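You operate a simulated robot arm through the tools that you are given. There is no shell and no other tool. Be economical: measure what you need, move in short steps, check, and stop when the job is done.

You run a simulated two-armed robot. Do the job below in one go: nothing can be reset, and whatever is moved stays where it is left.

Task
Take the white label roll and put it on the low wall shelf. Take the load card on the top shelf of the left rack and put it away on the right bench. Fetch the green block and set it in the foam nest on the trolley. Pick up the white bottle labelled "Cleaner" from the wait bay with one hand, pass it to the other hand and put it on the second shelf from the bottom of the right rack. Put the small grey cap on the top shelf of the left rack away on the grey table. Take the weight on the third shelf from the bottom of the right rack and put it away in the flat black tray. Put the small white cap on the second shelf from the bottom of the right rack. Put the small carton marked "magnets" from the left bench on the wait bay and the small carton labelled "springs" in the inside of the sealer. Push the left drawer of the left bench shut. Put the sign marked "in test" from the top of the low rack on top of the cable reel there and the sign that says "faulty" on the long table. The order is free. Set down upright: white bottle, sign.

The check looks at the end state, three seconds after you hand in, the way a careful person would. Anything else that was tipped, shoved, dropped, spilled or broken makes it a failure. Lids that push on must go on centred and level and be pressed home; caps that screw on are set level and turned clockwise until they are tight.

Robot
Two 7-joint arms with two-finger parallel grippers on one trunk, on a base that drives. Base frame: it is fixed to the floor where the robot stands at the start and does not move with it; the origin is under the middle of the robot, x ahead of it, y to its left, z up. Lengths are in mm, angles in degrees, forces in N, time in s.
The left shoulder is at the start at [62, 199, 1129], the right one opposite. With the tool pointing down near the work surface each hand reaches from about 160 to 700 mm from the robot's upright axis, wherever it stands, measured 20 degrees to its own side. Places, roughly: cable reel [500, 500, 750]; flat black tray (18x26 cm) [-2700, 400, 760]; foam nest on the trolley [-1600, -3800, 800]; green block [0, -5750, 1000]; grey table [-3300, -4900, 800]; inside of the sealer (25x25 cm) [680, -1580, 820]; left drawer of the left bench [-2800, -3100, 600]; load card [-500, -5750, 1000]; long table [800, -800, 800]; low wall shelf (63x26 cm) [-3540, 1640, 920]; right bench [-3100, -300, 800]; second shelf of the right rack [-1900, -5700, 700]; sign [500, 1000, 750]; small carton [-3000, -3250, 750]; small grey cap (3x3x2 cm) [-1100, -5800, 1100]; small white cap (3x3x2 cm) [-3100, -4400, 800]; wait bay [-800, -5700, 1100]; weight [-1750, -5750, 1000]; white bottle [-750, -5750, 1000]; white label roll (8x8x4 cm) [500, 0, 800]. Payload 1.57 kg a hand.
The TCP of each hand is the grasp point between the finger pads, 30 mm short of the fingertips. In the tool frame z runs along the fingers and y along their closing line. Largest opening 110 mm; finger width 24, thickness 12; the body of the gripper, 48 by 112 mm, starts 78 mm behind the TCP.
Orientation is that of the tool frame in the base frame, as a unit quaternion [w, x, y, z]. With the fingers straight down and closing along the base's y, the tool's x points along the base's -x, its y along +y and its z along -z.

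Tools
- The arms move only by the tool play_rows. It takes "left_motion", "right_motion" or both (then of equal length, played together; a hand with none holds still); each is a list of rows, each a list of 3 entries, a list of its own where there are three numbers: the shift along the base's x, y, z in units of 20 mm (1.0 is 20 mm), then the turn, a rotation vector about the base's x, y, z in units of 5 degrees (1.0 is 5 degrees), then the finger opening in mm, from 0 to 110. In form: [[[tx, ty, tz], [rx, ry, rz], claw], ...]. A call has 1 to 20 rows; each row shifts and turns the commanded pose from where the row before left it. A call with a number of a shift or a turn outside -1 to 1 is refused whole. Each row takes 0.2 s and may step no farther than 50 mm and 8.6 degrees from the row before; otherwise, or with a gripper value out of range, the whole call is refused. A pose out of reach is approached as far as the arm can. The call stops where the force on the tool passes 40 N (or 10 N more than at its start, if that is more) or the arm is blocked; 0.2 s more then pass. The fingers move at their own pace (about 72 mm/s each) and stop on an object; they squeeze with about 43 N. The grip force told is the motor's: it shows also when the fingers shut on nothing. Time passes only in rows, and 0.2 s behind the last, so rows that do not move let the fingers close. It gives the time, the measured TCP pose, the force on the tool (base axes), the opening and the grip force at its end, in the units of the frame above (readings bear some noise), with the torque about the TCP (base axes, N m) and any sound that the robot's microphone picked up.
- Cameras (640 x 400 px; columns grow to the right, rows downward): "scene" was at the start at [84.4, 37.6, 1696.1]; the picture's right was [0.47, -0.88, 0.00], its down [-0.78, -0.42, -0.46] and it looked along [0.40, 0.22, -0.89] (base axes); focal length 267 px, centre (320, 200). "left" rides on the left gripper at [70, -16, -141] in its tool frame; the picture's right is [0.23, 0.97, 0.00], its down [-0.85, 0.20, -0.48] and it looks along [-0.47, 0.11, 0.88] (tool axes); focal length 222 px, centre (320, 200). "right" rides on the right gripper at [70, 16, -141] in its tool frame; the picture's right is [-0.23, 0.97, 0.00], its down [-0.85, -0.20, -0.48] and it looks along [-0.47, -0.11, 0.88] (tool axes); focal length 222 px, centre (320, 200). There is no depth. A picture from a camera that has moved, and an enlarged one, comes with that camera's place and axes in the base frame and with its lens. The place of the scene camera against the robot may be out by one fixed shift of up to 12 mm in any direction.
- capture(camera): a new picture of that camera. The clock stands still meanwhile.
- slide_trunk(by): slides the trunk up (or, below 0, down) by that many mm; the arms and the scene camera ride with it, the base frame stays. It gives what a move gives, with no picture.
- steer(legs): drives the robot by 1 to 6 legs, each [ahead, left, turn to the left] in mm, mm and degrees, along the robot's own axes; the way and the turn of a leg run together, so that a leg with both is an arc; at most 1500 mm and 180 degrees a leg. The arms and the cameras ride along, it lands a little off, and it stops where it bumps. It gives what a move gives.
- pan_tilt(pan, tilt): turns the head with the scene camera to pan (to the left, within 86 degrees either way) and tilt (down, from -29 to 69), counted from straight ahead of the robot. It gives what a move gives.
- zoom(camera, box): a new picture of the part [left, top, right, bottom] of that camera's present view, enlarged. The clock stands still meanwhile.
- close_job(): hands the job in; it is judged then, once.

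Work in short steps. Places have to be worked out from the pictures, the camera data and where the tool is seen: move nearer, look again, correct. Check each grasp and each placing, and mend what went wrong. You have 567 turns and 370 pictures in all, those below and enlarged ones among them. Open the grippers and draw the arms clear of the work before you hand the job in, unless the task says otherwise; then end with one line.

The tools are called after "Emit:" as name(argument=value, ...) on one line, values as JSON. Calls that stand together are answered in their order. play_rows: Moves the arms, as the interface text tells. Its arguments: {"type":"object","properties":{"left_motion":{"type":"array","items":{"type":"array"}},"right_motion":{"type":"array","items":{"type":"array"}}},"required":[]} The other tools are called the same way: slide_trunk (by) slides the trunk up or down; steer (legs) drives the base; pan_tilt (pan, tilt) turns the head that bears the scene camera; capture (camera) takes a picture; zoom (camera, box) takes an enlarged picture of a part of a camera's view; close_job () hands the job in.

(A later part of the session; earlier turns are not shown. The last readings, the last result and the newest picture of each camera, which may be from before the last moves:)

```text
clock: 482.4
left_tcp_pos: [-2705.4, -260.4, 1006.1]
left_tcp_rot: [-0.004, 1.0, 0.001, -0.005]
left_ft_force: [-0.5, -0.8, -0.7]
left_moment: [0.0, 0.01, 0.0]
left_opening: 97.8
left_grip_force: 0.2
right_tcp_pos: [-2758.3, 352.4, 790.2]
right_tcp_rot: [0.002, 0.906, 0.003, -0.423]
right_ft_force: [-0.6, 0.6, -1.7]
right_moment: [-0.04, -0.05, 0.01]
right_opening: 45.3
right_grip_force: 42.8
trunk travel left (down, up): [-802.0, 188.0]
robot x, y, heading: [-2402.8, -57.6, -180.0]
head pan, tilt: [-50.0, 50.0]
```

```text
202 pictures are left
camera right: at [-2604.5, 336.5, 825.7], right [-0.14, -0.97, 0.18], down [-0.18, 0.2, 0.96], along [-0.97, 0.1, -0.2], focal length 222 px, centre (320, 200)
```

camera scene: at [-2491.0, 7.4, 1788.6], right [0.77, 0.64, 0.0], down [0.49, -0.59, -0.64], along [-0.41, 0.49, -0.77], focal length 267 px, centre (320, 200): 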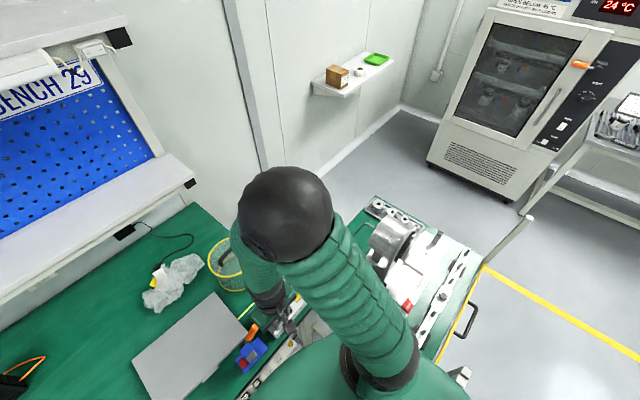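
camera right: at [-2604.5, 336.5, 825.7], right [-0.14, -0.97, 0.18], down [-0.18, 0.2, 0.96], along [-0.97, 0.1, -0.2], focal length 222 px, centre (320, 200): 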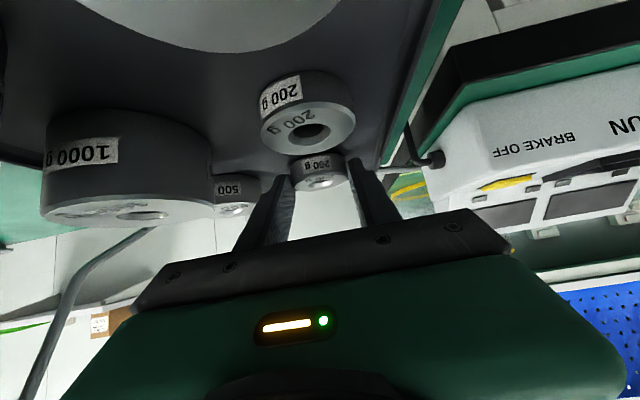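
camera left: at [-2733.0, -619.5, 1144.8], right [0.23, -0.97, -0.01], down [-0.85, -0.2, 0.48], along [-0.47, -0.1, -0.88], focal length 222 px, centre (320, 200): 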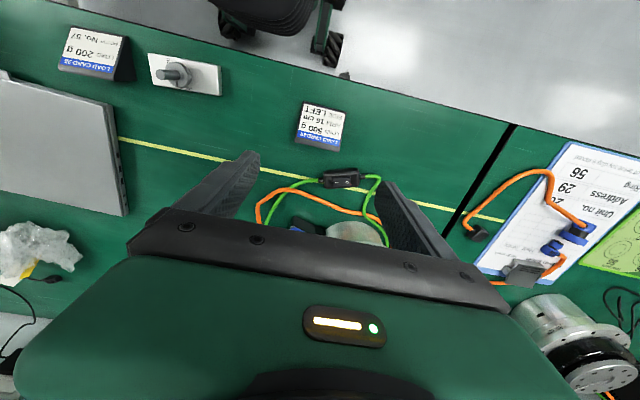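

Close to the floor of the tray; two more small steps.

Emit:
play_rows(right_motion=[[[0, 0, -0.12], [0, 0, 0], 25], [[0, 0, -0.12], [0, 0, 0], 25], [[0, 0, -0.12], [0, 0, 0], 25]])

```text
clock: 483.2
left_tcp_pos: [-2704.9, -262.1, 1006.1]
left_tcp_rot: [-0.005, 1.0, 0.001, -0.007]
left_ft_force: [0.2, -0.2, -0.9]
left_moment: [0.01, 0.0, 0.0]
left_opening: 97.9
left_grip_force: 0.0
right_tcp_pos: [-2758.5, 351.9, 784.2]
right_tcp_rot: [0.001, 0.904, 0.004, -0.427]
right_ft_force: [1.8, 3.9, 23.2]
right_moment: [-0.14, 0.29, 0.04]
right_opening: 45.0
right_grip_force: 42.6
trunk travel left (down, up): [-802.0, 188.0]
robot x, y, heading: [-2404.0, -56.7, -180.1]
head pan, tilt: [-50.0, 50.0]
```

Contact. I open modestly to 60 and lift straight up.

Emit:
play_rows(right_motion=[[[0, 0, 0.08], [0, 0, 0], 45], [[0, 0, 0], [0, 0, 0], 49], [[0, 0, 0], [0, 0, 0], 54], [[0, 0, 0], [0, 0, 0], 59], [[0, 0, 0.3], [0, 0, 0], 59], [[0, 0, 0.6], [0, 0, 0], 59], [[0, 0, 0.8], [0, 0, 0], 59], [[0, 0, 0.9], [0, 0, 0], 59], [[0, 0, 0.9], [0, 0, 0], 59], [[0, 0, 0.9], [0, 0, 0], 59]])

Emit:
capture(camera="right")

```text
clock: 485.4
left_tcp_pos: [-2705.4, -262.3, 1005.1]
left_tcp_rot: [-0.004, 1.0, 0.001, -0.005]
left_ft_force: [0.3, 0.4, 0.2]
left_moment: [-0.02, -0.02, 0.0]
left_opening: 97.7
left_grip_force: 0.0
right_tcp_pos: [-2758.3, 350.1, 870.3]
right_tcp_rot: [0.003, 0.906, 0.004, -0.423]
right_ft_force: [-0.3, -1.0, 0.8]
right_moment: [0.03, 0.0, 0.02]
right_opening: 59.0
right_grip_force: 0.1
trunk travel left (down, up): [-802.0, 188.0]
robot x, y, heading: [-2400.2, -59.1, -179.6]
head pan, tilt: [-50.0, 50.0]
```

```text
201 pictures are left
camera right: at [-2604.1, 336.2, 908.8], right [-0.14, -0.97, 0.18], down [-0.18, 0.2, 0.96], along [-0.97, 0.1, -0.21], focal length 222 px, centre (320, 200)
```

right: 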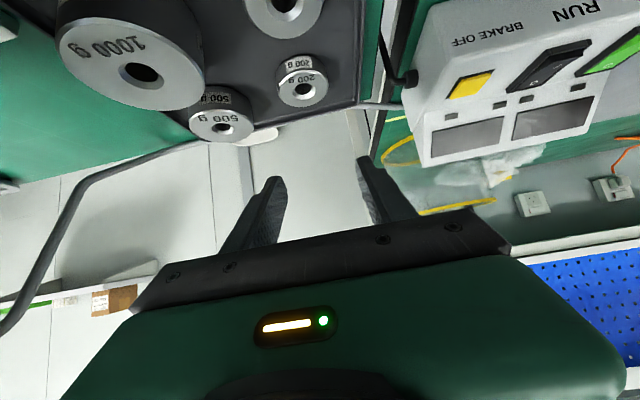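

The weight lies flat in the tray. I raise and straighten the right hand, then bring it back in.

Emit:
play_rows(right_motion=[[[0.2, 0, 0.8], [0, -1, 0], 59], [[0.2, 0, 0.8], [0, -1, 0], 59], [[0.2, 0, 0.8], [0, -1, 0], 59], [[0.2, 0, 0.8], [0, -1, 0], 59], [[0.2, 0, 0.8], [0, -1, 0], 59], [[0.2, 0, 0.8], [0, -1, 0], 59], [[0.2, 0, 0.8], [0, -1, 0], 59], [[0.2, 0, 0.8], [0, -1, 0], 59], [[0.2, 0, 0.8], [0, -1, 0], 59], [[0.2, 0, 0.6], [0, -1, 0], 59], [[0, -1, 0.2], [0, 0, 0], 59], [[0, -1, 0.2], [0, 0, 0], 59], [[0, -1, 0], [0, 0, 0], 59], [[0, -1, 0], [0, 0, 0], 59], [[0, -1, 0], [0, 0, 0], 59], [[0, -1, 0], [0, 0, 0], 59], [[0, -1, 0], [0, 0, 0], 59], [[0, -1, 0], [0, 0, 0], 59], [[0, -1, 0], [0, 0, 0], 59], [[0, -1, 0], [0, 0, 0], 59]])

Emit:
pan_tilt(pan=-40, tilt=45)

Emit:
capture(camera="scene")

```text
clock: 489.6
left_tcp_pos: [-2706.9, -263.0, 1003.8]
left_tcp_rot: [-0.006, 1.0, 0.001, -0.005]
left_ft_force: [0.2, -0.4, 0.3]
left_moment: [-0.01, 0.03, -0.01]
left_opening: 97.9
left_grip_force: 0.1
right_tcp_pos: [-2718.6, 149.5, 1036.6]
right_tcp_rot: [0.003, 1.0, 0.002, -0.002]
right_ft_force: [0.2, -0.6, 0.9]
right_moment: [-0.02, -0.02, 0.02]
right_opening: 59.1
right_grip_force: 0.1
trunk travel left (down, up): [-802.0, 188.0]
robot x, y, heading: [-2407.3, -61.1, -180.0]
head pan, tilt: [-50.0, 50.0]
```

```text
clock: 490.3
left_tcp_pos: [-2705.4, -260.2, 1003.3]
left_tcp_rot: [-0.005, 1.0, 0.001, -0.004]
left_ft_force: [-0.4, -0.5, -0.3]
left_moment: [0.0, -0.01, 0.02]
left_opening: 97.6
left_grip_force: 0.0
right_tcp_pos: [-2717.5, 149.2, 1034.4]
right_tcp_rot: [0.004, 1.0, 0.002, -0.002]
right_ft_force: [0.3, -0.2, -0.4]
right_moment: [-0.02, 0.01, -0.01]
right_opening: 59.0
right_grip_force: 0.1
trunk travel left (down, up): [-802.0, 188.0]
robot x, y, heading: [-2404.8, -60.3, -180.0]
head pan, tilt: [-40.0, 45.0]
```

```text
200 pictures are left
camera scene: at [-2503.7, -1.9, 1795.6], right [0.64, 0.77, 0.0], down [0.54, -0.45, -0.71], along [-0.54, 0.45, -0.71], focal length 267 px, centre (320, 200)
```

scene: 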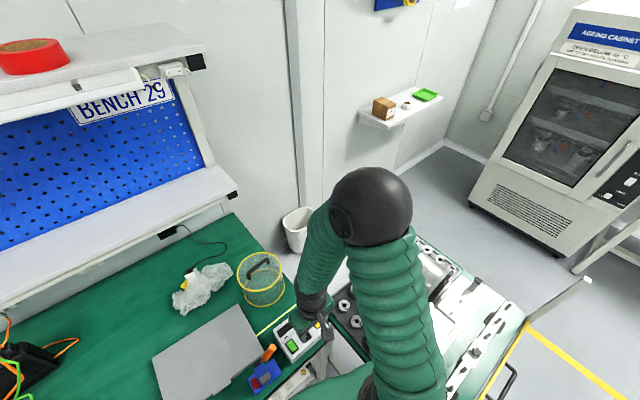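

Now back to the left rack for the green block and the grey cap.

Emit:
steer(legs=[[-750, 0, 0], [-1200, 0, 0], [0, 0, 90], [1500, 0, 0], [1500, 0, 0], [1500, 0, 0]])

Emit:
slide_trunk(by=120)

Emit:
pan_tilt(pan=15, tilt=32)

Emit:
capture(camera="scene")

```text
clock: 525.0
left_tcp_pos: [-291.3, -4873.1, 1003.3]
left_tcp_rot: [0.0, 0.713, 0.701, -0.008]
left_ft_force: [0.4, -0.5, -0.3]
left_moment: [0.02, -0.01, 0.01]
left_opening: 98.4
left_grip_force: 0.0
right_tcp_pos: [-705.0, -4875.6, 1036.4]
right_tcp_rot: [0.004, 0.712, 0.702, 0.002]
right_ft_force: [-0.1, -0.9, -0.7]
right_moment: [0.05, 0.01, 0.01]
right_opening: 59.1
right_grip_force: 0.1
trunk travel left (down, up): [-802.0, 188.0]
robot x, y, heading: [-488.4, -4569.2, -91.0]
head pan, tilt: [-40.0, 45.0]
```

```text
clock: 526.5
left_tcp_pos: [-291.6, -4872.9, 1124.0]
left_tcp_rot: [0.0, 0.714, 0.701, -0.007]
left_ft_force: [-0.7, -0.8, -1.5]
left_moment: [-0.01, 0.01, -0.02]
left_opening: 98.1
left_grip_force: 0.0
right_tcp_pos: [-705.4, -4876.1, 1154.5]
right_tcp_rot: [0.004, 0.712, 0.702, 0.001]
right_ft_force: [-0.4, 0.1, -1.1]
right_moment: [0.04, -0.05, 0.01]
right_opening: 58.7
right_grip_force: 0.0
trunk travel left (down, up): [-922.0, 68.0]
robot x, y, heading: [-489.3, -4570.3, -91.2]
head pan, tilt: [-40.0, 45.0]
```

```text
clock: 527.8
left_tcp_pos: [-293.5, -4873.1, 1123.9]
left_tcp_rot: [-0.001, 0.713, 0.701, -0.008]
left_ft_force: [-0.2, -0.1, 0.0]
left_moment: [-0.02, 0.04, 0.03]
left_opening: 97.9
left_grip_force: 0.0
right_tcp_pos: [-704.7, -4874.7, 1156.2]
right_tcp_rot: [0.004, 0.712, 0.702, 0.002]
right_ft_force: [0.7, 0.5, -0.9]
right_moment: [0.03, -0.02, 0.0]
right_opening: 59.0
right_grip_force: 0.0
trunk travel left (down, up): [-922.0, 68.0]
robot x, y, heading: [-491.2, -4567.2, -91.4]
head pan, tilt: [15.0, 32.0]
```

```text
199 pictures are left
camera scene: at [-473.1, -4681.9, 1935.0], right [-0.97, -0.24, 0.0], down [-0.13, 0.52, -0.85], along [0.2, -0.82, -0.53], focal length 267 px, centre (320, 200)
```

scene: 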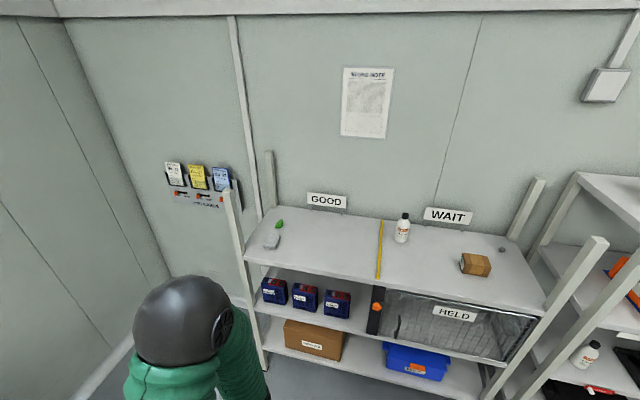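

Shelf is intact. Green block ≈(15, −5735). I raise the left hand and drive in front of it.

Emit:
play_rows(left_motion=[[[0, 0, 1], [0, 0, 0], 98], [[0, 0, 1], [0, 0, 0], 98], [[0, 0, 1], [0, 0, 0], 98], [[0, 0, 1], [0, 0, 0], 98]])

Emit:
steer(legs=[[0, 320, 1.4], [575, 0, 0]])

Emit:
play_rows(left_motion=[[[0, -0.9, 0], [0, 0, 0], 80], [[0, -0.9, 0], [0, 0, 0], 80], [[0, -0.9, 0], [0, 0, 0], 80], [[0, -0.9, 0], [0, 0, 0], 80], [[0, -0.9, 0], [0, 0, 0], 80], [[0, -0.9, 0], [0, 0, 0], 80], [[0, -0.9, 0], [0, 0, 0], 80], [[0, -0.9, 0], [0, 0, 0], 80], [[0, -0.9, 0], [0, 0, 0], 80], [[0, -0.9, 0], [0, 0, 0], 80], [[0, -0.9, 0], [0, 0, 0], 80], [[0, -0.9, 0], [0, 0, 0], 80]])

Emit:
capture(camera="left")

```text
clock: 528.8
left_tcp_pos: [-292.8, -4879.3, 1204.0]
left_tcp_rot: [-0.001, 0.713, 0.701, -0.008]
left_ft_force: [-0.5, 0.3, 0.3]
left_moment: [-0.01, 0.0, 0.01]
left_opening: 97.9
left_grip_force: 0.1
left hand out of reach, approached as far as the arm can: row 1, 3
right_tcp_pos: [-705.1, -4875.0, 1155.7]
right_tcp_rot: [0.004, 0.712, 0.702, 0.002]
right_ft_force: [0.1, 0.6, 1.1]
right_moment: [-0.02, 0.01, 0.0]
right_opening: 59.0
right_grip_force: 0.1
trunk travel left (down, up): [-922.0, 68.0]
robot x, y, heading: [-493.0, -4568.0, -91.2]
head pan, tilt: [15.0, 32.0]
```

```text
clock: 533.8
left_tcp_pos: [30.1, -5464.7, 1204.7]
left_tcp_rot: [0.0, 0.705, 0.709, -0.005]
left_ft_force: [-0.2, 0.6, -0.4]
left_moment: [0.03, -0.04, 0.04]
left_opening: 98.1
left_grip_force: 0.0
right_tcp_pos: [-381.9, -5471.5, 1153.9]
right_tcp_rot: [0.005, 0.704, 0.711, 0.004]
right_ft_force: [0.0, -0.5, 0.0]
right_moment: [0.03, -0.01, 0.04]
right_opening: 59.2
right_grip_force: 0.1
trunk travel left (down, up): [-922.0, 68.0]
robot x, y, heading: [-168.4, -5153.5, -89.6]
head pan, tilt: [15.0, 32.0]
```

```text
clock: 536.4
left_tcp_pos: [35.3, -5679.7, 1203.6]
left_tcp_rot: [0.0, 0.705, 0.709, -0.008]
left_ft_force: [0.2, -0.1, -0.8]
left_moment: [0.01, 0.0, 0.02]
left_opening: 79.9
left_grip_force: 0.0
right_tcp_pos: [-377.0, -5469.0, 1155.4]
right_tcp_rot: [0.005, 0.704, 0.71, 0.002]
right_ft_force: [0.1, -0.8, 0.9]
right_moment: [-0.01, 0.02, 0.01]
right_opening: 59.2
right_grip_force: 0.2
trunk travel left (down, up): [-922.0, 68.0]
robot x, y, heading: [-168.2, -5156.0, -89.6]
head pan, tilt: [15.0, 32.0]
```

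```text
198 pictures are left
camera left: at [19.7, -5608.5, 1344.5], right [0.97, 0.23, -0.01], down [0.21, -0.85, 0.49], along [0.1, -0.48, -0.87], focal length 222 px, centre (320, 200)
```

left: 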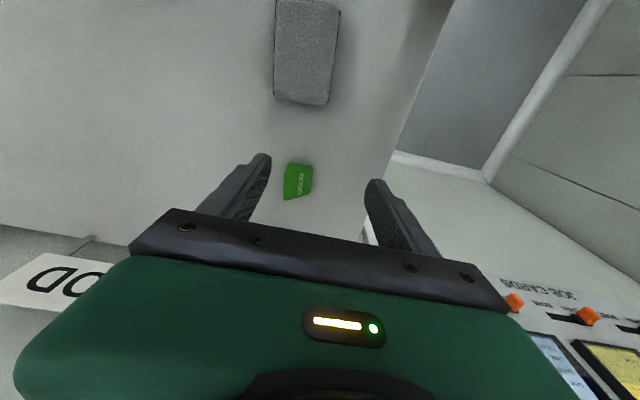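

Emit:
zoom(camera="left", box=[250, 140, 350, 215])

```text
5.33 times, centred on (300, 178) of left
camera zoom: at [19.7, -5608.5, 1344.5], right [0.97, 0.23, -0.01], down [0.21, -0.85, 0.49], along [0.1, -0.48, -0.87], focal length 1185 px, centre (427, 320)
```

zoom: 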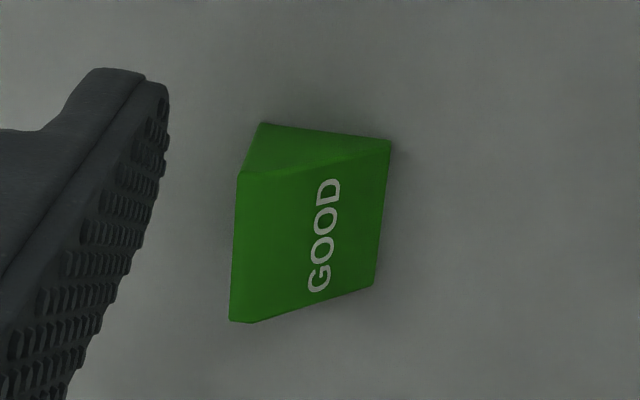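

The block is a triangular prism with its ridge along ~y; I'll grip it on its flat end faces. I rotate the left tool −80° and centre over it.

Emit:
play_rows(left_motion=[[[-0.05, -0.15, 0], [0, 0, -0.95], 80], [[-0.05, -0.15, 0], [0, 0, -0.95], 80], [[-0.05, -0.15, 0], [0, 0, -0.95], 80], [[-0.05, -0.15, 0], [0, 0, -0.95], 80], [[-0.05, -0.15, 0], [0, 0, -0.95], 80], [[-0.05, -0.15, 0], [0, 0, -0.95], 80], [[-0.05, -0.15, 0], [0, 0, -0.95], 80], [[-0.05, -0.15, 0], [0, 0, -0.95], 80], [[-0.05, -0.15, 0], [0, 0, -0.95], 80], [[-0.05, -0.15, 0], [0, 0, -0.95], 80], [[-0.05, -0.15, 0], [0, 0, -0.95], 80], [[-0.05, -0.15, 0], [0, 0, -0.95], 80], [[-0.05, -0.15, 0], [0, 0, -0.95], 80], [[-0.05, -0.15, 0], [0, 0, -0.95], 80], [[-0.05, -0.15, 0], [0, 0, -0.95], 80], [[-0.05, -0.15, 0], [0, 0, -0.95], 80], [[-0.05, -0.15, 0], [0, 0, -0.9], 80]])

Emit:
capture(camera="left")

```text
clock: 540.0
left_tcp_pos: [19.0, -5730.0, 1204.4]
left_tcp_rot: [-0.006, 0.996, 0.085, -0.006]
left_ft_force: [-0.8, 0.0, -0.4]
left_moment: [0.01, 0.03, -0.05]
left_opening: 80.1
left_grip_force: 0.0
right_tcp_pos: [-377.0, -5468.3, 1156.8]
right_tcp_rot: [0.005, 0.704, 0.711, 0.002]
right_ft_force: [-1.1, 0.8, -1.4]
right_moment: [-0.01, -0.01, 0.01]
right_opening: 58.8
right_grip_force: 0.1
trunk travel left (down, up): [-922.0, 68.0]
robot x, y, heading: [-168.8, -5151.8, -89.8]
head pan, tilt: [15.0, 32.0]
```

```text
196 pictures are left
camera left: at [86.4, -5703.4, 1345.0], right [0.39, -0.92, -0.01], down [-0.8, -0.35, 0.49], along [-0.45, -0.18, -0.87], focal length 222 px, centre (320, 200)
```

left: 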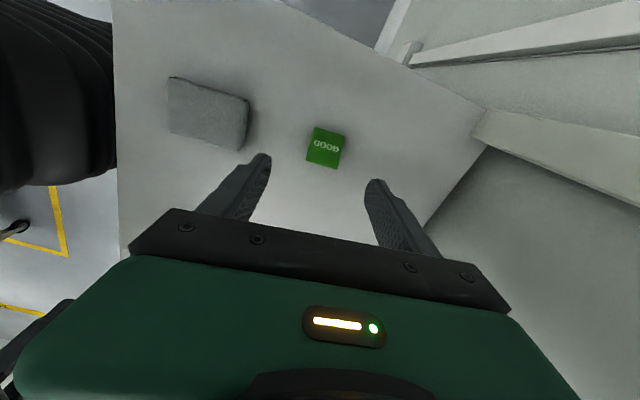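

Nearly centred. I adjust −7 mm in y and lower to 1125 to check.

Emit:
play_rows(left_motion=[[[0, -0.35, -0.6], [0, 0, 0], 80], [[0, 0, -0.85], [0, 0, 0], 80], [[0, 0, -0.85], [0, 0, 0], 80], [[0, 0, -0.85], [0, 0, 0], 80], [[0, 0, -0.8], [0, 0, 0], 80], [[0, 0, 0], [0, 0, 0], 80]])

Emit:
zoom(camera="left", box=[200, 80, 440, 260])

```text
clock: 541.4
left_tcp_pos: [18.9, -5736.6, 1125.3]
left_tcp_rot: [-0.005, 0.996, 0.085, -0.007]
left_ft_force: [0.5, 0.5, -0.4]
left_moment: [0.02, 0.01, -0.01]
left_opening: 80.0
left_grip_force: 0.0
right_tcp_pos: [-376.5, -5467.9, 1155.5]
right_tcp_rot: [0.004, 0.704, 0.711, 0.002]
right_ft_force: [1.2, 0.1, -0.3]
right_moment: [0.02, 0.01, -0.01]
right_opening: 58.9
right_grip_force: 0.0
trunk travel left (down, up): [-922.0, 68.0]
robot x, y, heading: [-164.8, -5152.5, -89.4]
head pan, tilt: [15.0, 32.0]
```

```text
2.22 times, centred on (320, 170) of left
camera zoom: at [85.4, -5709.8, 1265.7], right [0.39, -0.92, -0.01], down [-0.8, -0.35, 0.49], along [-0.45, -0.18, -0.87], focal length 494 px, centre (320, 267)
```

zoom: 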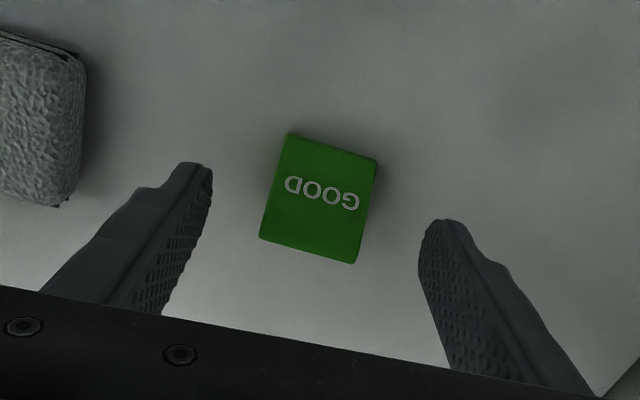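

It is a right-angled wedge (vertical face at x≈−2, slope toward +x), 40 mm long. I shift −10 mm in x, lower to ≈1090 and close on its ends.

Emit:
play_rows(left_motion=[[[-0.5, 0, -0.4], [0, 0, 0], 76], [[0, 0, -0.5], [0, 0, 0], 76], [[0, 0, -0.5], [0, 0, 0], 76], [[0, 0, -0.3], [0, 0, 0], 76], [[0, 0, 0], [0, 0, 0], 20], [[0, 0, 0], [0, 0, 0], 20], [[0, 0, 0], [0, 0, 0], 20], [[0, 0, 0], [0, 0, 0], 20]])

Emit:
zoom(camera="left", box=[200, 80, 440, 260])

```text
clock: 543.2
left_tcp_pos: [9.6, -5736.1, 1090.5]
left_tcp_rot: [-0.005, 0.996, 0.085, -0.007]
left_ft_force: [-0.4, 0.1, 0.1]
left_moment: [0.0, -0.05, -0.01]
left_opening: 38.7
left_grip_force: 42.9
right_tcp_pos: [-376.8, -5468.9, 1156.2]
right_tcp_rot: [0.004, 0.703, 0.711, 0.002]
right_ft_force: [1.0, -1.2, 0.2]
right_moment: [0.0, -0.01, -0.02]
right_opening: 58.9
right_grip_force: 0.0
trunk travel left (down, up): [-922.0, 68.0]
robot x, y, heading: [-170.7, -5154.3, -89.8]
head pan, tilt: [15.0, 32.0]
```

```text
2.22 times, centred on (320, 170) of left
camera zoom: at [76.0, -5710.1, 1232.0], right [0.39, -0.92, -0.01], down [-0.8, -0.35, 0.49], along [-0.45, -0.18, -0.87], focal length 494 px, centre (320, 267)
```

zoom: 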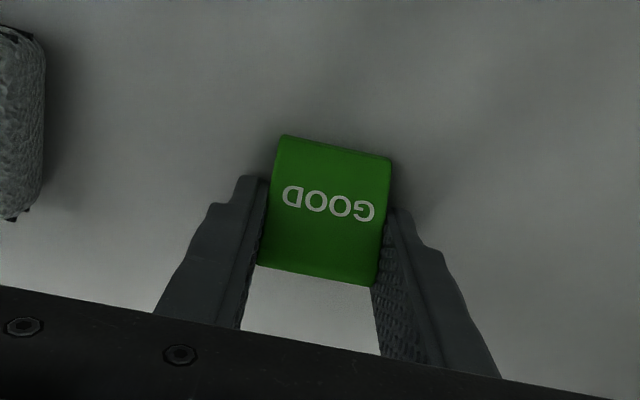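

Gripped at 38.7 mm. I lift and retract the left hand.

Emit:
play_rows(left_motion=[[[0, 0, 0.3], [0, 0, 0], 20], [[0, 0, 0.7], [0, 0, 0], 20], [[0, 0, 0.9], [0, 0, 0], 20], [[0, 0, 0.9], [0, 0, 0], 20], [[0, 0, 0.9], [0, 0, 0], 20], [[0, 0, 0.9], [0, 0, 0], 20], [[0, 0, 0.9], [0, 0, 0], 20], [[0, 1, 0], [0, 0, 0], 20], [[0, 1, 0], [0, 0, 0], 20], [[0, 1, 0], [0, 0, 0], 20], [[0, 1, 0], [0, 0, 0], 20], [[0, 1, 0], [0, 0, 0], 20], [[0, 1, 0], [0, 0, 0], 20], [[0, 1, 0], [0, 0, 0], 20], [[0, 1, 0], [0, 0, 0], 20], [[0, 1, 0], [0, 0, 0], 20], [[0, 1, 0], [0, 0, 0], 20], [[0, 1, 0], [0, 0, 0], 20], [[0, 1, 0], [0, 0, 0], 20]])

Emit:
zoom(camera="left", box=[200, 80, 440, 260])

```text
clock: 547.2
left_tcp_pos: [12.1, -5490.1, 1202.1]
left_tcp_rot: [-0.004, 0.996, 0.086, -0.008]
left_ft_force: [-0.8, 0.2, -0.3]
left_moment: [-0.01, 0.01, -0.02]
left_opening: 38.5
left_grip_force: 43.1
right_tcp_pos: [-374.1, -5463.4, 1154.9]
right_tcp_rot: [0.006, 0.704, 0.71, 0.0]
right_ft_force: [-0.3, 0.8, 0.1]
right_moment: [-0.05, 0.0, -0.01]
right_opening: 59.0
right_grip_force: 0.0
trunk travel left (down, up): [-922.0, 68.0]
robot x, y, heading: [-173.1, -5153.7, -89.7]
head pan, tilt: [15.0, 32.0]
```

```text
2.22 times, centred on (320, 170) of left
camera zoom: at [79.0, -5463.1, 1342.8], right [0.39, -0.92, -0.01], down [-0.8, -0.35, 0.49], along [-0.45, -0.18, -0.87], focal length 494 px, centre (320, 267)
```

zoom: 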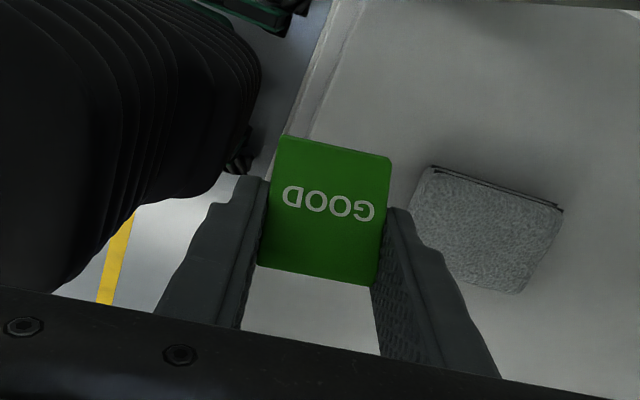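

Block held. Next the grey cap (≈(−1076, −5816)) with the right hand; I back off first to avoid the rack post, strafe, and look.

Emit:
steer(legs=[[-160, 0, 0], [0, -690, 0]])

Emit:
play_rows(right_motion=[[[0.8, 0, 0.6], [0, 0, 0], 59], [[0.8, 0, 0.6], [0, 0, 0], 59], [[0, 0, 0.6], [0, 0, 0], 59], [[0, 0, 0.6], [0, 0, 0], 59]])

Emit:
pan_tilt(pan=-15, tilt=42)

Emit:
capture(camera="scene")

```text
clock: 552.0
left_tcp_pos: [-672.2, -5337.9, 1200.4]
left_tcp_rot: [-0.005, 0.996, 0.085, -0.009]
left_ft_force: [-0.9, 0.0, -0.7]
left_moment: [0.05, -0.01, 0.0]
left_opening: 38.9
left_grip_force: 42.8
right_tcp_pos: [-1058.8, -5310.3, 1157.1]
right_tcp_rot: [0.003, 0.704, 0.71, 0.001]
right_ft_force: [0.2, 0.6, -0.5]
right_moment: [0.02, 0.0, 0.0]
right_opening: 58.8
right_grip_force: 0.1
trunk travel left (down, up): [-922.0, 68.0]
robot x, y, heading: [-849.1, -4993.0, -89.6]
head pan, tilt: [15.0, 32.0]
```

```text
clock: 553.0
left_tcp_pos: [-674.3, -5337.7, 1201.4]
left_tcp_rot: [-0.005, 0.996, 0.085, -0.007]
left_ft_force: [-0.4, 0.3, 0.0]
left_moment: [-0.01, 0.05, 0.02]
left_opening: 38.5
left_grip_force: 43.0
right_tcp_pos: [-1028.7, -5307.0, 1205.3]
right_tcp_rot: [0.004, 0.704, 0.71, 0.001]
right_ft_force: [1.4, -0.2, -0.8]
right_moment: [-0.04, 0.01, -0.04]
right_opening: 59.2
right_grip_force: 0.0
trunk travel left (down, up): [-922.0, 68.0]
robot x, y, heading: [-856.3, -4999.6, -89.6]
head pan, tilt: [15.0, 32.0]
```

```text
clock: 554.0
left_tcp_pos: [-677.1, -5336.8, 1201.6]
left_tcp_rot: [-0.005, 0.996, 0.085, -0.006]
left_ft_force: [0.1, 0.6, 0.1]
left_moment: [0.03, 0.0, -0.02]
left_opening: 38.6
left_grip_force: 43.1
right_tcp_pos: [-1029.7, -5308.5, 1204.6]
right_tcp_rot: [0.005, 0.704, 0.71, 0.002]
right_ft_force: [0.4, 0.1, 0.0]
right_moment: [0.0, -0.01, 0.0]
right_opening: 59.0
right_grip_force: 0.0
trunk travel left (down, up): [-922.0, 68.0]
robot x, y, heading: [-854.3, -4994.6, -89.7]
head pan, tilt: [-15.0, 42.0]
```

```text
192 pictures are left
camera scene: at [-879.9, -5104.1, 1919.9], right [-0.97, 0.25, 0.0], down [0.17, 0.65, -0.74], along [-0.19, -0.72, -0.67], focal length 267 px, centre (320, 200)
```

scene: 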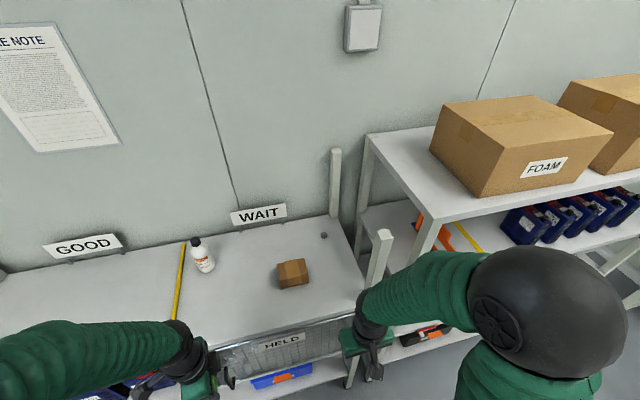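

The right arm's elbow would come near the right rack, so I'll deliver the green block first and use the left hand for the cap later. I turn toward the trolley.

Emit:
steer(legs=[[-290, 0, 0], [0, 0, 179.7], [0, 450, 0]])

Emit:
pan_tilt(pan=10, tilt=40)

Emit:
capture(camera="scene")

```text
clock: 565.6
left_tcp_pos: [-1483.1, -4364.9, 1201.2]
left_tcp_rot: [0.006, -0.086, 0.996, -0.005]
left_ft_force: [-0.5, -0.1, -0.4]
left_moment: [0.02, 0.04, -0.01]
left_opening: 38.6
left_grip_force: 43.1
right_tcp_pos: [-1129.7, -4393.7, 1204.2]
right_tcp_rot: [0.003, 0.709, -0.705, -0.006]
right_ft_force: [-0.2, -0.3, 0.7]
right_moment: [0.01, -0.03, 0.0]
right_opening: 59.0
right_grip_force: 0.0
trunk travel left (down, up): [-922.0, 68.0]
robot x, y, heading: [-1309.3, -4706.9, 90.3]
head pan, tilt: [-15.0, 42.0]
```

```text
clock: 566.5
left_tcp_pos: [-1485.2, -4365.3, 1201.0]
left_tcp_rot: [0.007, -0.085, 0.996, -0.005]
left_ft_force: [1.2, -0.5, -0.3]
left_moment: [0.0, -0.02, -0.01]
left_opening: 38.7
left_grip_force: 43.1
right_tcp_pos: [-1130.8, -4393.5, 1205.0]
right_tcp_rot: [0.002, 0.709, -0.705, -0.005]
right_ft_force: [1.0, -0.8, 0.5]
right_moment: [0.01, -0.01, 0.0]
right_opening: 58.9
right_grip_force: 0.0
trunk travel left (down, up): [-922.0, 68.0]
robot x, y, heading: [-1310.3, -4702.8, 90.2]
head pan, tilt: [10.0, 40.0]
```

```text
191 pictures are left
camera scene: at [-1327.3, -4584.7, 1922.8], right [0.98, 0.18, 0.0], down [0.11, -0.63, -0.77], along [-0.14, 0.75, -0.64], focal length 267 px, centre (320, 200)
```

scene: 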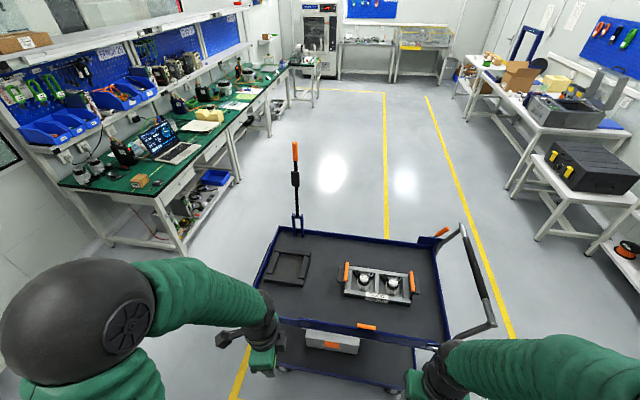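

Emit:
zoom(camera="scene", box=[240, 210, 460, 370])

Emit:
capture(camera="left")

```text
2.50 times, centred on (350, 290) of scene
camera zoom: at [-1327.3, -4584.7, 1922.8], right [0.98, 0.18, 0.0], down [0.11, -0.63, -0.77], along [-0.14, 0.75, -0.64], focal length 667 px, centre (245, -25)
```

zoom: 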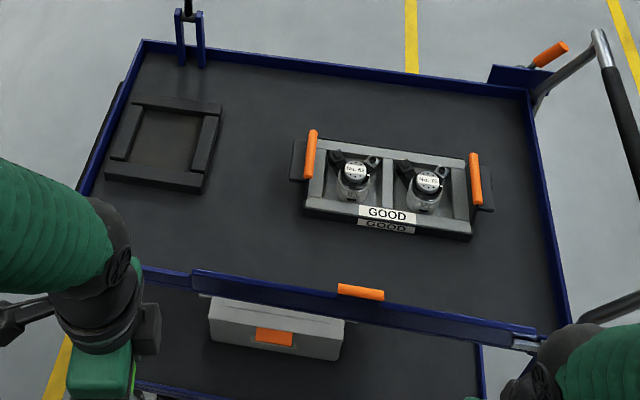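

```text
189 pictures are left
camera left: at [-1554.1, -4391.5, 1342.2], right [-0.39, 0.92, -0.01], down [0.8, 0.35, 0.49], along [0.45, 0.18, -0.87], focal length 222 px, centre (320, 200)
```

left: 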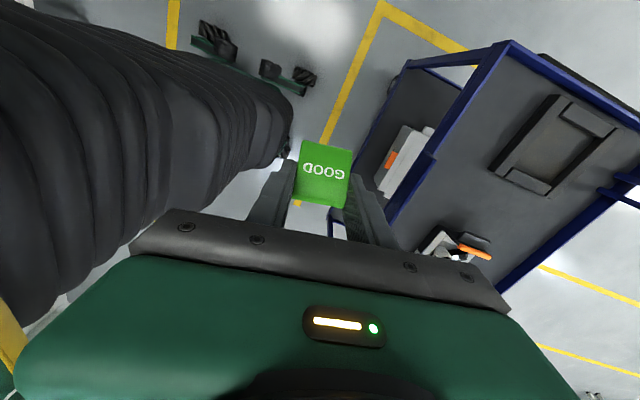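

The foam nest is the square frame at ≈(−1624, −3824). I drive up to the trolley and position the left hand above it.

Emit:
steer(legs=[[0, 165, 0], [285, 0, 0]])

Emit:
play_rows(left_motion=[[[0.1, 0.95, -0.5], [0, 0, 0], 20], [[0.1, 0.95, -0.5], [0, 0, 0], 20], [[0.1, 0.95, -0.5], [0, 0, 0], 20], [[0.1, 0.95, -0.5], [0, 0, 0], 20], [[0.1, 0.95, -0.5], [0, 0, 0], 20], [[0.1, 0.95, -0.5], [0, 0, 0], 20], [[0.1, 0.95, -0.5], [0, 0, 0], 20], [[0.1, 0.95, -0.5], [0, 0, 0], 20], [[0.1, 0.95, -0.5], [0, 0, 0], 20], [[0.1, 0.95, -0.5], [0, 0, 0], 20], [[0.1, 0.95, -0.5], [0, 0, 0], 20], [[0, 0.95, -0.5], [0, 0, 0], 20]])

Emit:
capture(camera="left")

```text
clock: 569.5
left_tcp_pos: [-1647.4, -4084.1, 1202.9]
left_tcp_rot: [0.006, -0.083, 0.997, -0.002]
left_ft_force: [0.4, -0.4, -0.1]
left_moment: [-0.05, -0.02, -0.05]
left_opening: 38.6
left_grip_force: 42.9
right_tcp_pos: [-1292.8, -4112.8, 1205.3]
right_tcp_rot: [0.0, 0.708, -0.706, -0.007]
right_ft_force: [0.5, -0.3, 0.1]
right_moment: [0.03, 0.02, -0.03]
right_opening: 59.3
right_grip_force: 0.1
trunk travel left (down, up): [-922.0, 68.0]
robot x, y, heading: [-1469.0, -4422.1, 90.1]
head pan, tilt: [10.0, 40.0]
```

```text
clock: 572.1
left_tcp_pos: [-1628.5, -3849.5, 1082.1]
left_tcp_rot: [0.007, -0.084, 0.996, -0.005]
left_ft_force: [-0.8, 0.1, -0.1]
left_moment: [-0.02, -0.05, 0.04]
left_opening: 38.7
left_grip_force: 43.2
right_tcp_pos: [-1297.2, -4107.7, 1203.6]
right_tcp_rot: [0.002, 0.708, -0.706, -0.003]
right_ft_force: [-0.2, -0.8, 0.2]
right_moment: [0.01, -0.02, -0.02]
right_opening: 58.9
right_grip_force: 0.0
trunk travel left (down, up): [-922.0, 68.0]
robot x, y, heading: [-1475.3, -4422.6, 90.1]
head pan, tilt: [10.0, 40.0]
```

```text
188 pictures are left
camera left: at [-1696.5, -3876.3, 1222.2], right [-0.39, 0.92, -0.01], down [0.8, 0.34, 0.49], along [0.45, 0.18, -0.87], focal length 222 px, centre (320, 200)
```

left: 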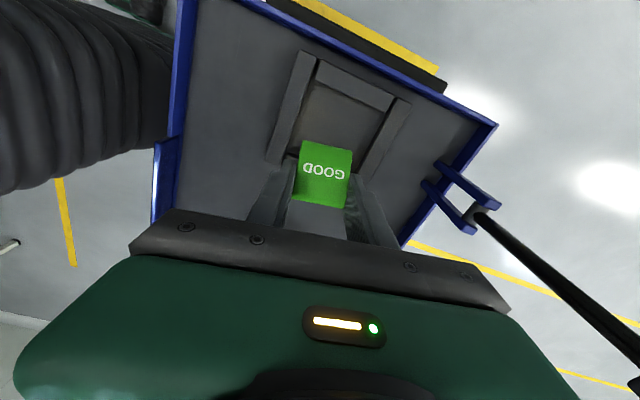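

I move over the pocket's centre (≈(−1634, −3818)) and lower to ~970.

Emit:
play_rows(left_motion=[[[-0.1, 0.6, -0.9], [0, 0, 0], 20], [[-0.1, 0.6, -0.9], [0, 0, 0], 20], [[-0.1, 0.3, -0.9], [0, 0, 0], 20], [[0, 0, -0.9], [0, 0, 0], 20], [[0, 0, -0.9], [0, 0, 0], 20], [[0, 0, -0.9], [0, 0, 0], 20]])

Emit:
capture(camera="left")

```text
clock: 573.5
left_tcp_pos: [-1626.1, -3820.1, 975.3]
left_tcp_rot: [0.004, -0.085, 0.996, -0.004]
left_ft_force: [0.1, -1.2, 0.3]
left_moment: [-0.01, 0.03, 0.0]
left_opening: 38.4
left_grip_force: 43.2
right_tcp_pos: [-1287.0, -4108.5, 1202.3]
right_tcp_rot: [0.004, 0.708, -0.707, -0.006]
right_ft_force: [0.2, -0.2, -0.1]
right_moment: [0.0, 0.01, 0.04]
right_opening: 59.1
right_grip_force: 0.1
trunk travel left (down, up): [-922.0, 68.0]
robot x, y, heading: [-1472.2, -4417.0, 90.0]
head pan, tilt: [10.0, 40.0]
```

```text
187 pictures are left
camera left: at [-1694.6, -3846.7, 1115.2], right [-0.39, 0.92, -0.01], down [0.81, 0.34, 0.48], along [0.45, 0.18, -0.88], focal length 222 px, centre (320, 200)
```

left: 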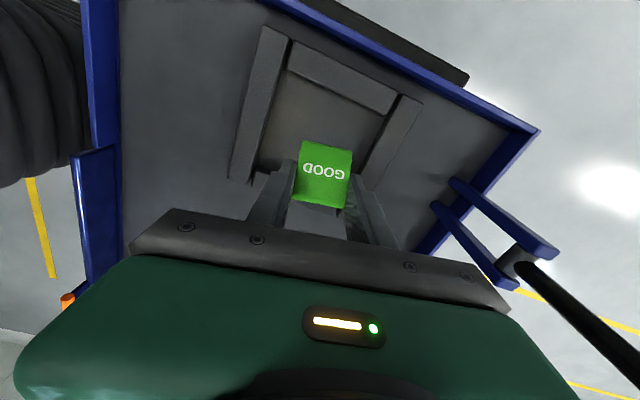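

Pocket centre ≈(−1620, −3824); the hand is practically there. I lower to contact.

Emit:
play_rows(left_motion=[[[0.2, -0.2, -0.8], [0, 0, 0], 20], [[0, 0, -0.8], [0, 0, 0], 20], [[0, 0, -0.8], [0, 0, 0], 20], [[0, 0, -0.8], [0, 0, 0], 20], [[0, 0, -0.4], [0, 0, 0], 20], [[0, 0, -0.2], [0, 0, 0], 20], [[0, 0, -0.2], [0, 0, 0], 20], [[0, 0, -0.2], [0, 0, 0], 20]])

Emit:
capture(camera="left")

```text
clock: 575.4
left_tcp_pos: [-1624.3, -3824.6, 889.2]
left_tcp_rot: [0.005, -0.083, 0.996, -0.004]
left_ft_force: [0.0, -0.1, -0.5]
left_moment: [0.04, 0.0, 0.04]
left_opening: 38.7
left_grip_force: 43.3
right_tcp_pos: [-1290.5, -4108.2, 1202.4]
right_tcp_rot: [0.002, 0.709, -0.706, -0.006]
right_ft_force: [0.6, 0.1, -0.5]
right_moment: [-0.03, 0.03, 0.03]
right_opening: 58.9
right_grip_force: 0.2
trunk travel left (down, up): [-922.0, 68.0]
robot x, y, heading: [-1472.1, -4420.5, 90.2]
head pan, tilt: [10.0, 40.0]
```

```text
186 pictures are left
camera left: at [-1692.5, -3851.2, 1030.7], right [-0.39, 0.92, -0.01], down [0.81, 0.34, 0.48], along [0.45, 0.18, -0.88], focal length 222 px, centre (320, 200)
```

left: 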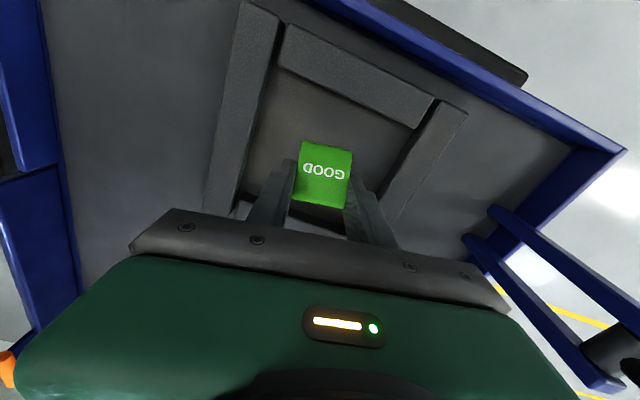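

Well inside the pocket outline. Continue down.

Emit:
play_rows(left_motion=[[[0, 0, -0.4], [0, 0, 0], 20], [[0, 0, -0.3], [0, 0, 0], 20], [[0, 0, -0.2], [0, 0, 0], 20], [[0, 0, -0.15], [0, 0, 0], 20], [[0, 0, -0.15], [0, 0, 0], 20], [[0, 0, -0.15], [0, 0, 0], 20], [[0, 0, -0.15], [0, 0, 0], 20]])

```text
clock: 577.0
left_tcp_pos: [-1624.0, -3824.9, 863.0]
left_tcp_rot: [0.005, -0.084, 0.996, -0.003]
left_ft_force: [-0.1, 0.4, 0.0]
left_moment: [0.0, 0.0, 0.01]
left_opening: 38.6
left_grip_force: 42.6
left hand out of reach, approached as far as the arm can: row 7
right_tcp_pos: [-1289.9, -4109.9, 1202.1]
right_tcp_rot: [0.002, 0.709, -0.706, -0.006]
right_ft_force: [0.5, -0.5, -0.4]
right_moment: [0.0, -0.03, 0.0]
right_opening: 59.0
right_grip_force: 0.0
trunk travel left (down, up): [-922.0, 68.0]
robot x, y, heading: [-1472.1, -4425.1, 90.2]
head pan, tilt: [10.0, 40.0]
```

The arm is at its reach limit downwards; I lower with the trunk in small slides (right hand is high and clear).

Emit:
slide_trunk(by=-20)

Emit:
capture(camera="left")

```text
clock: 577.6
left_tcp_pos: [-1624.1, -3824.3, 842.4]
left_tcp_rot: [0.005, -0.082, 0.997, -0.004]
left_ft_force: [-0.7, 0.8, 0.0]
left_moment: [0.0, 0.02, -0.01]
left_opening: 38.5
left_grip_force: 43.4
right_tcp_pos: [-1289.2, -4108.8, 1183.5]
right_tcp_rot: [0.003, 0.708, -0.706, -0.005]
right_ft_force: [0.9, 0.4, 0.3]
right_moment: [-0.03, -0.02, 0.0]
right_opening: 59.3
right_grip_force: 0.0
trunk travel left (down, up): [-902.0, 88.0]
robot x, y, heading: [-1473.5, -4424.0, 89.9]
head pan, tilt: [10.0, 40.0]
```

```text
185 pictures are left
camera left: at [-1692.3, -3851.5, 984.0], right [-0.39, 0.92, -0.01], down [0.8, 0.34, 0.48], along [0.45, 0.18, -0.87], focal length 222 px, centre (320, 200)
```

left: 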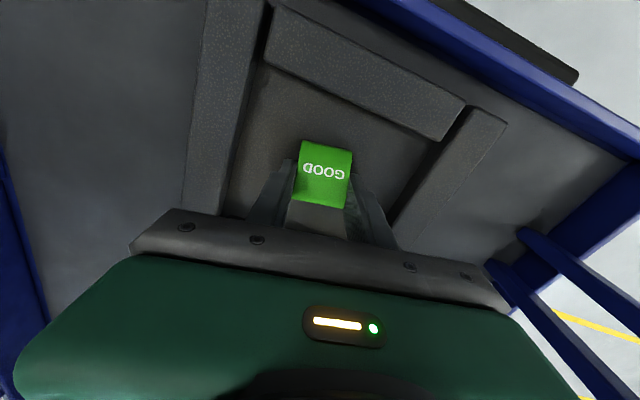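

Emit:
slide_trunk(by=-15)

Emit:
slide_trunk(by=-10)

Emit:
capture(camera="left")

```text
clock: 578.1
left_tcp_pos: [-1623.8, -3823.3, 838.9]
left_tcp_rot: [0.005, -0.084, 0.996, 0.001]
left_ft_force: [-0.3, -3.3, 11.0]
left_moment: [-0.07, 0.04, 0.02]
left_opening: 38.4
left_grip_force: 43.0
right_tcp_pos: [-1289.0, -4112.3, 1174.1]
right_tcp_rot: [0.002, 0.708, -0.706, -0.007]
right_ft_force: [0.6, -0.2, -0.3]
right_moment: [-0.01, -0.01, -0.05]
right_opening: 58.9
right_grip_force: 0.1
trunk travel left (down, up): [-892.0, 98.0]
robot x, y, heading: [-1470.4, -4422.7, 90.1]
head pan, tilt: [10.0, 40.0]
stopped: the force on the tool passed its limit at 42 N (the readings are from after the stop); the commanded pose is now the measured one
```

```text
clock: 578.5
left_tcp_pos: [-1623.8, -3820.9, 839.7]
left_tcp_rot: [0.005, -0.086, 0.996, 0.002]
left_ft_force: [0.9, -3.7, 12.0]
left_moment: [-0.12, 0.01, 0.0]
left_opening: 38.6
left_grip_force: 42.8
right_tcp_pos: [-1288.6, -4111.2, 1170.2]
right_tcp_rot: [0.002, 0.708, -0.706, -0.008]
right_ft_force: [0.2, 0.2, 0.1]
right_moment: [0.03, 0.03, 0.0]
right_opening: 58.8
right_grip_force: 0.0
trunk travel left (down, up): [-889.0, 101.0]
robot x, y, heading: [-1472.6, -4421.7, 90.3]
head pan, tilt: [10.0, 40.0]
stopped: the force on the tool passed its limit at 49 N (the readings are from after the stop); the commanded pose is now the measured one
```

```text
184 pictures are left
camera left: at [-1692.0, -3848.8, 979.7], right [-0.39, 0.92, 0.0], down [0.8, 0.34, 0.49], along [0.45, 0.19, -0.87], focal length 222 px, centre (320, 200)
```

left: 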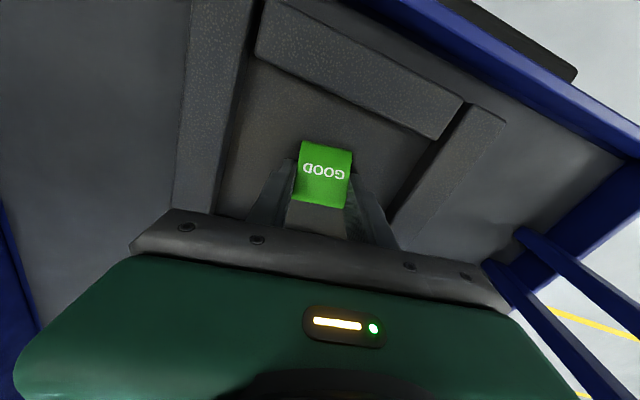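

Contact on the nest floor. I open and raise.

Emit:
play_rows(left_motion=[[[0, 0, 0], [0, 0, 0], 42], [[0, 0, 0], [0, 0, 0], 48], [[0, 0, 0], [0, 0, 0], 56], [[0, 0, 0.3], [0, 0, 0], 62], [[0, 0, 0.8], [0, 0, 0], 62], [[0, 0, 0.9], [0, 0, 0], 62], [[0, 0, 0.9], [0, 0, 0], 62], [[0, 0, 0.9], [0, 0, 0], 62], [[0, 0, 0.9], [0, 0, 0], 62], [[0, 0, 0.9], [0, 0, 0], 62], [[0, 0, 0.9], [0, 0, 0], 62], [[0, 0, 0.9], [0, 0, 0], 62], [[0, 0, 0.9], [0, 0, 0], 62]])

Emit:
capture(camera="left")

```text
clock: 581.3
left_tcp_pos: [-1619.8, -3762.4, 981.2]
left_tcp_rot: [0.005, -0.087, 0.996, 0.001]
left_ft_force: [-0.1, 0.3, -0.6]
left_moment: [-0.02, 0.0, 0.04]
left_opening: 61.9
left_grip_force: 0.0
left hand out of reach, approached as far as the arm can: row 5, 6, 7, 8, 9, 10, 11, 12, 13
right_tcp_pos: [-1290.0, -4109.3, 1169.9]
right_tcp_rot: [0.001, 0.708, -0.706, -0.007]
right_ft_force: [0.7, -0.5, 0.3]
right_moment: [0.02, 0.03, 0.0]
right_opening: 59.1
right_grip_force: 0.0
trunk travel left (down, up): [-889.0, 101.0]
robot x, y, heading: [-1471.3, -4422.8, 89.9]
head pan, tilt: [10.0, 40.0]
```

```text
183 pictures are left
camera left: at [-1688.0, -3789.6, 1121.8], right [-0.39, 0.92, 0.0], down [0.8, 0.34, 0.49], along [0.45, 0.19, -0.87], focal length 222 px, centre (320, 200)
```

left: 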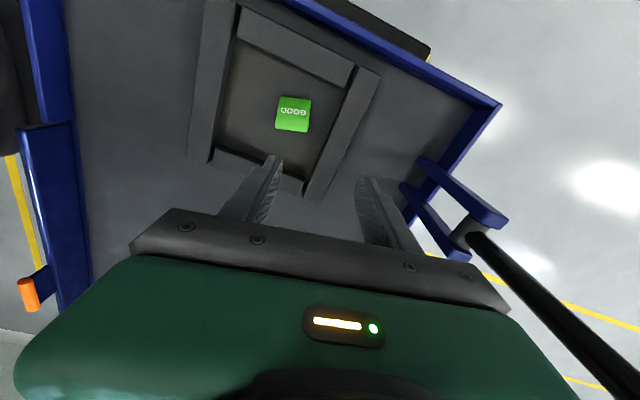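

The block sits in the middle of the nest. I retract the left hand toward the robot and zoom to verify.

Emit:
zoom(camera="left", box=[180, 20, 400, 200])

Emit:
play_rows(left_motion=[[[-0.1, -1, 0.9], [0, 0, 0], 62], [[-0.1, -1, 0.9], [0, 0, 0], 62], [[-0.1, -1, 0.9], [0, 0, 0], 62], [[-0.1, -1, 0.9], [0, 0, 0], 62], [[-0.1, -1, 0.9], [0, 0, 0], 62], [[-0.1, -1, 0.9], [0, 0, 0], 62], [[-0.1, -1, 0.9], [0, 0, 0], 62], [[-0.1, -1, 0.9], [0, 0, 0], 62], [[-0.1, -1, 0.9], [0, 0, 0], 62], [[-0.1, -1, 0.9], [0, 0, 0], 62], [[-0.1, -1, 0.5], [0, 0, 0], 62], [[-0.1, -1, 0], [0, 0, 0], 62], [[-0.1, -1, 0], [0, 0, 0], 62], [[-0.1, -1, 0], [0, 0, 0], 62]])

```text
2.22 times, centred on (290, 110) of left
camera zoom: at [-1688.0, -3789.6, 1121.8], right [-0.39, 0.92, 0.0], down [0.8, 0.34, 0.49], along [0.45, 0.19, -0.87], focal length 494 px, centre (387, 400)
```

zoom: 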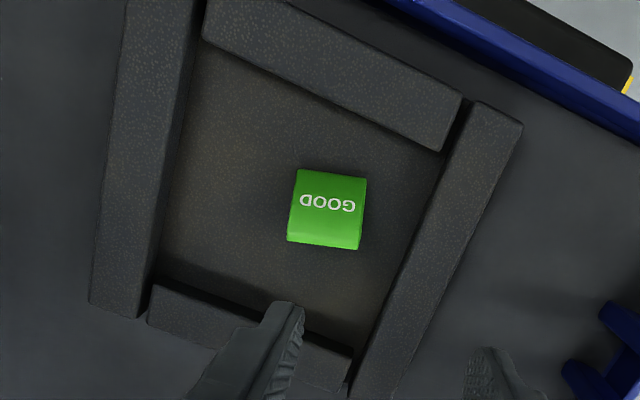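

```text
clock: 584.3
left_tcp_pos: [-1624.0, -3738.3, 1129.4]
left_tcp_rot: [0.005, -0.084, 0.996, 0.0]
left_ft_force: [-0.3, 0.1, -0.2]
left_moment: [0.03, 0.01, 0.01]
left_opening: 62.0
left_grip_force: 0.1
left hand out of reach, approached as far as the arm can: row 1, 2, 3, 4, 5, 6, 7, 8, 9, 10, 11, 12, 13, 14
right_tcp_pos: [-1290.2, -4108.3, 1170.3]
right_tcp_rot: [0.002, 0.708, -0.706, -0.007]
right_ft_force: [0.0, 0.3, -0.4]
right_moment: [0.03, 0.04, -0.01]
right_opening: 58.8
right_grip_force: 0.1
trunk travel left (down, up): [-889.0, 101.0]
robot x, y, heading: [-1468.6, -4419.3, 90.1]
head pan, tilt: [10.0, 40.0]
```

The block is well placed, but the left arm isn't following back. I look at it.

Emit:
capture(camera="scene")

```text
181 pictures are left
camera scene: at [-1492.3, -4297.2, 1889.4], right [0.98, 0.18, 0.0], down [0.11, -0.63, -0.76], along [-0.13, 0.75, -0.64], focal length 267 px, centre (320, 200)
```

scene: 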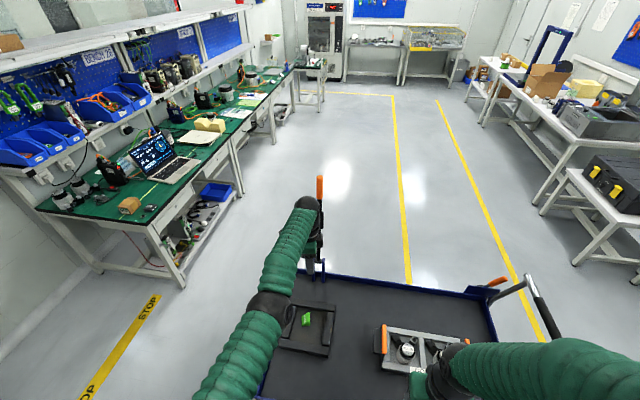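

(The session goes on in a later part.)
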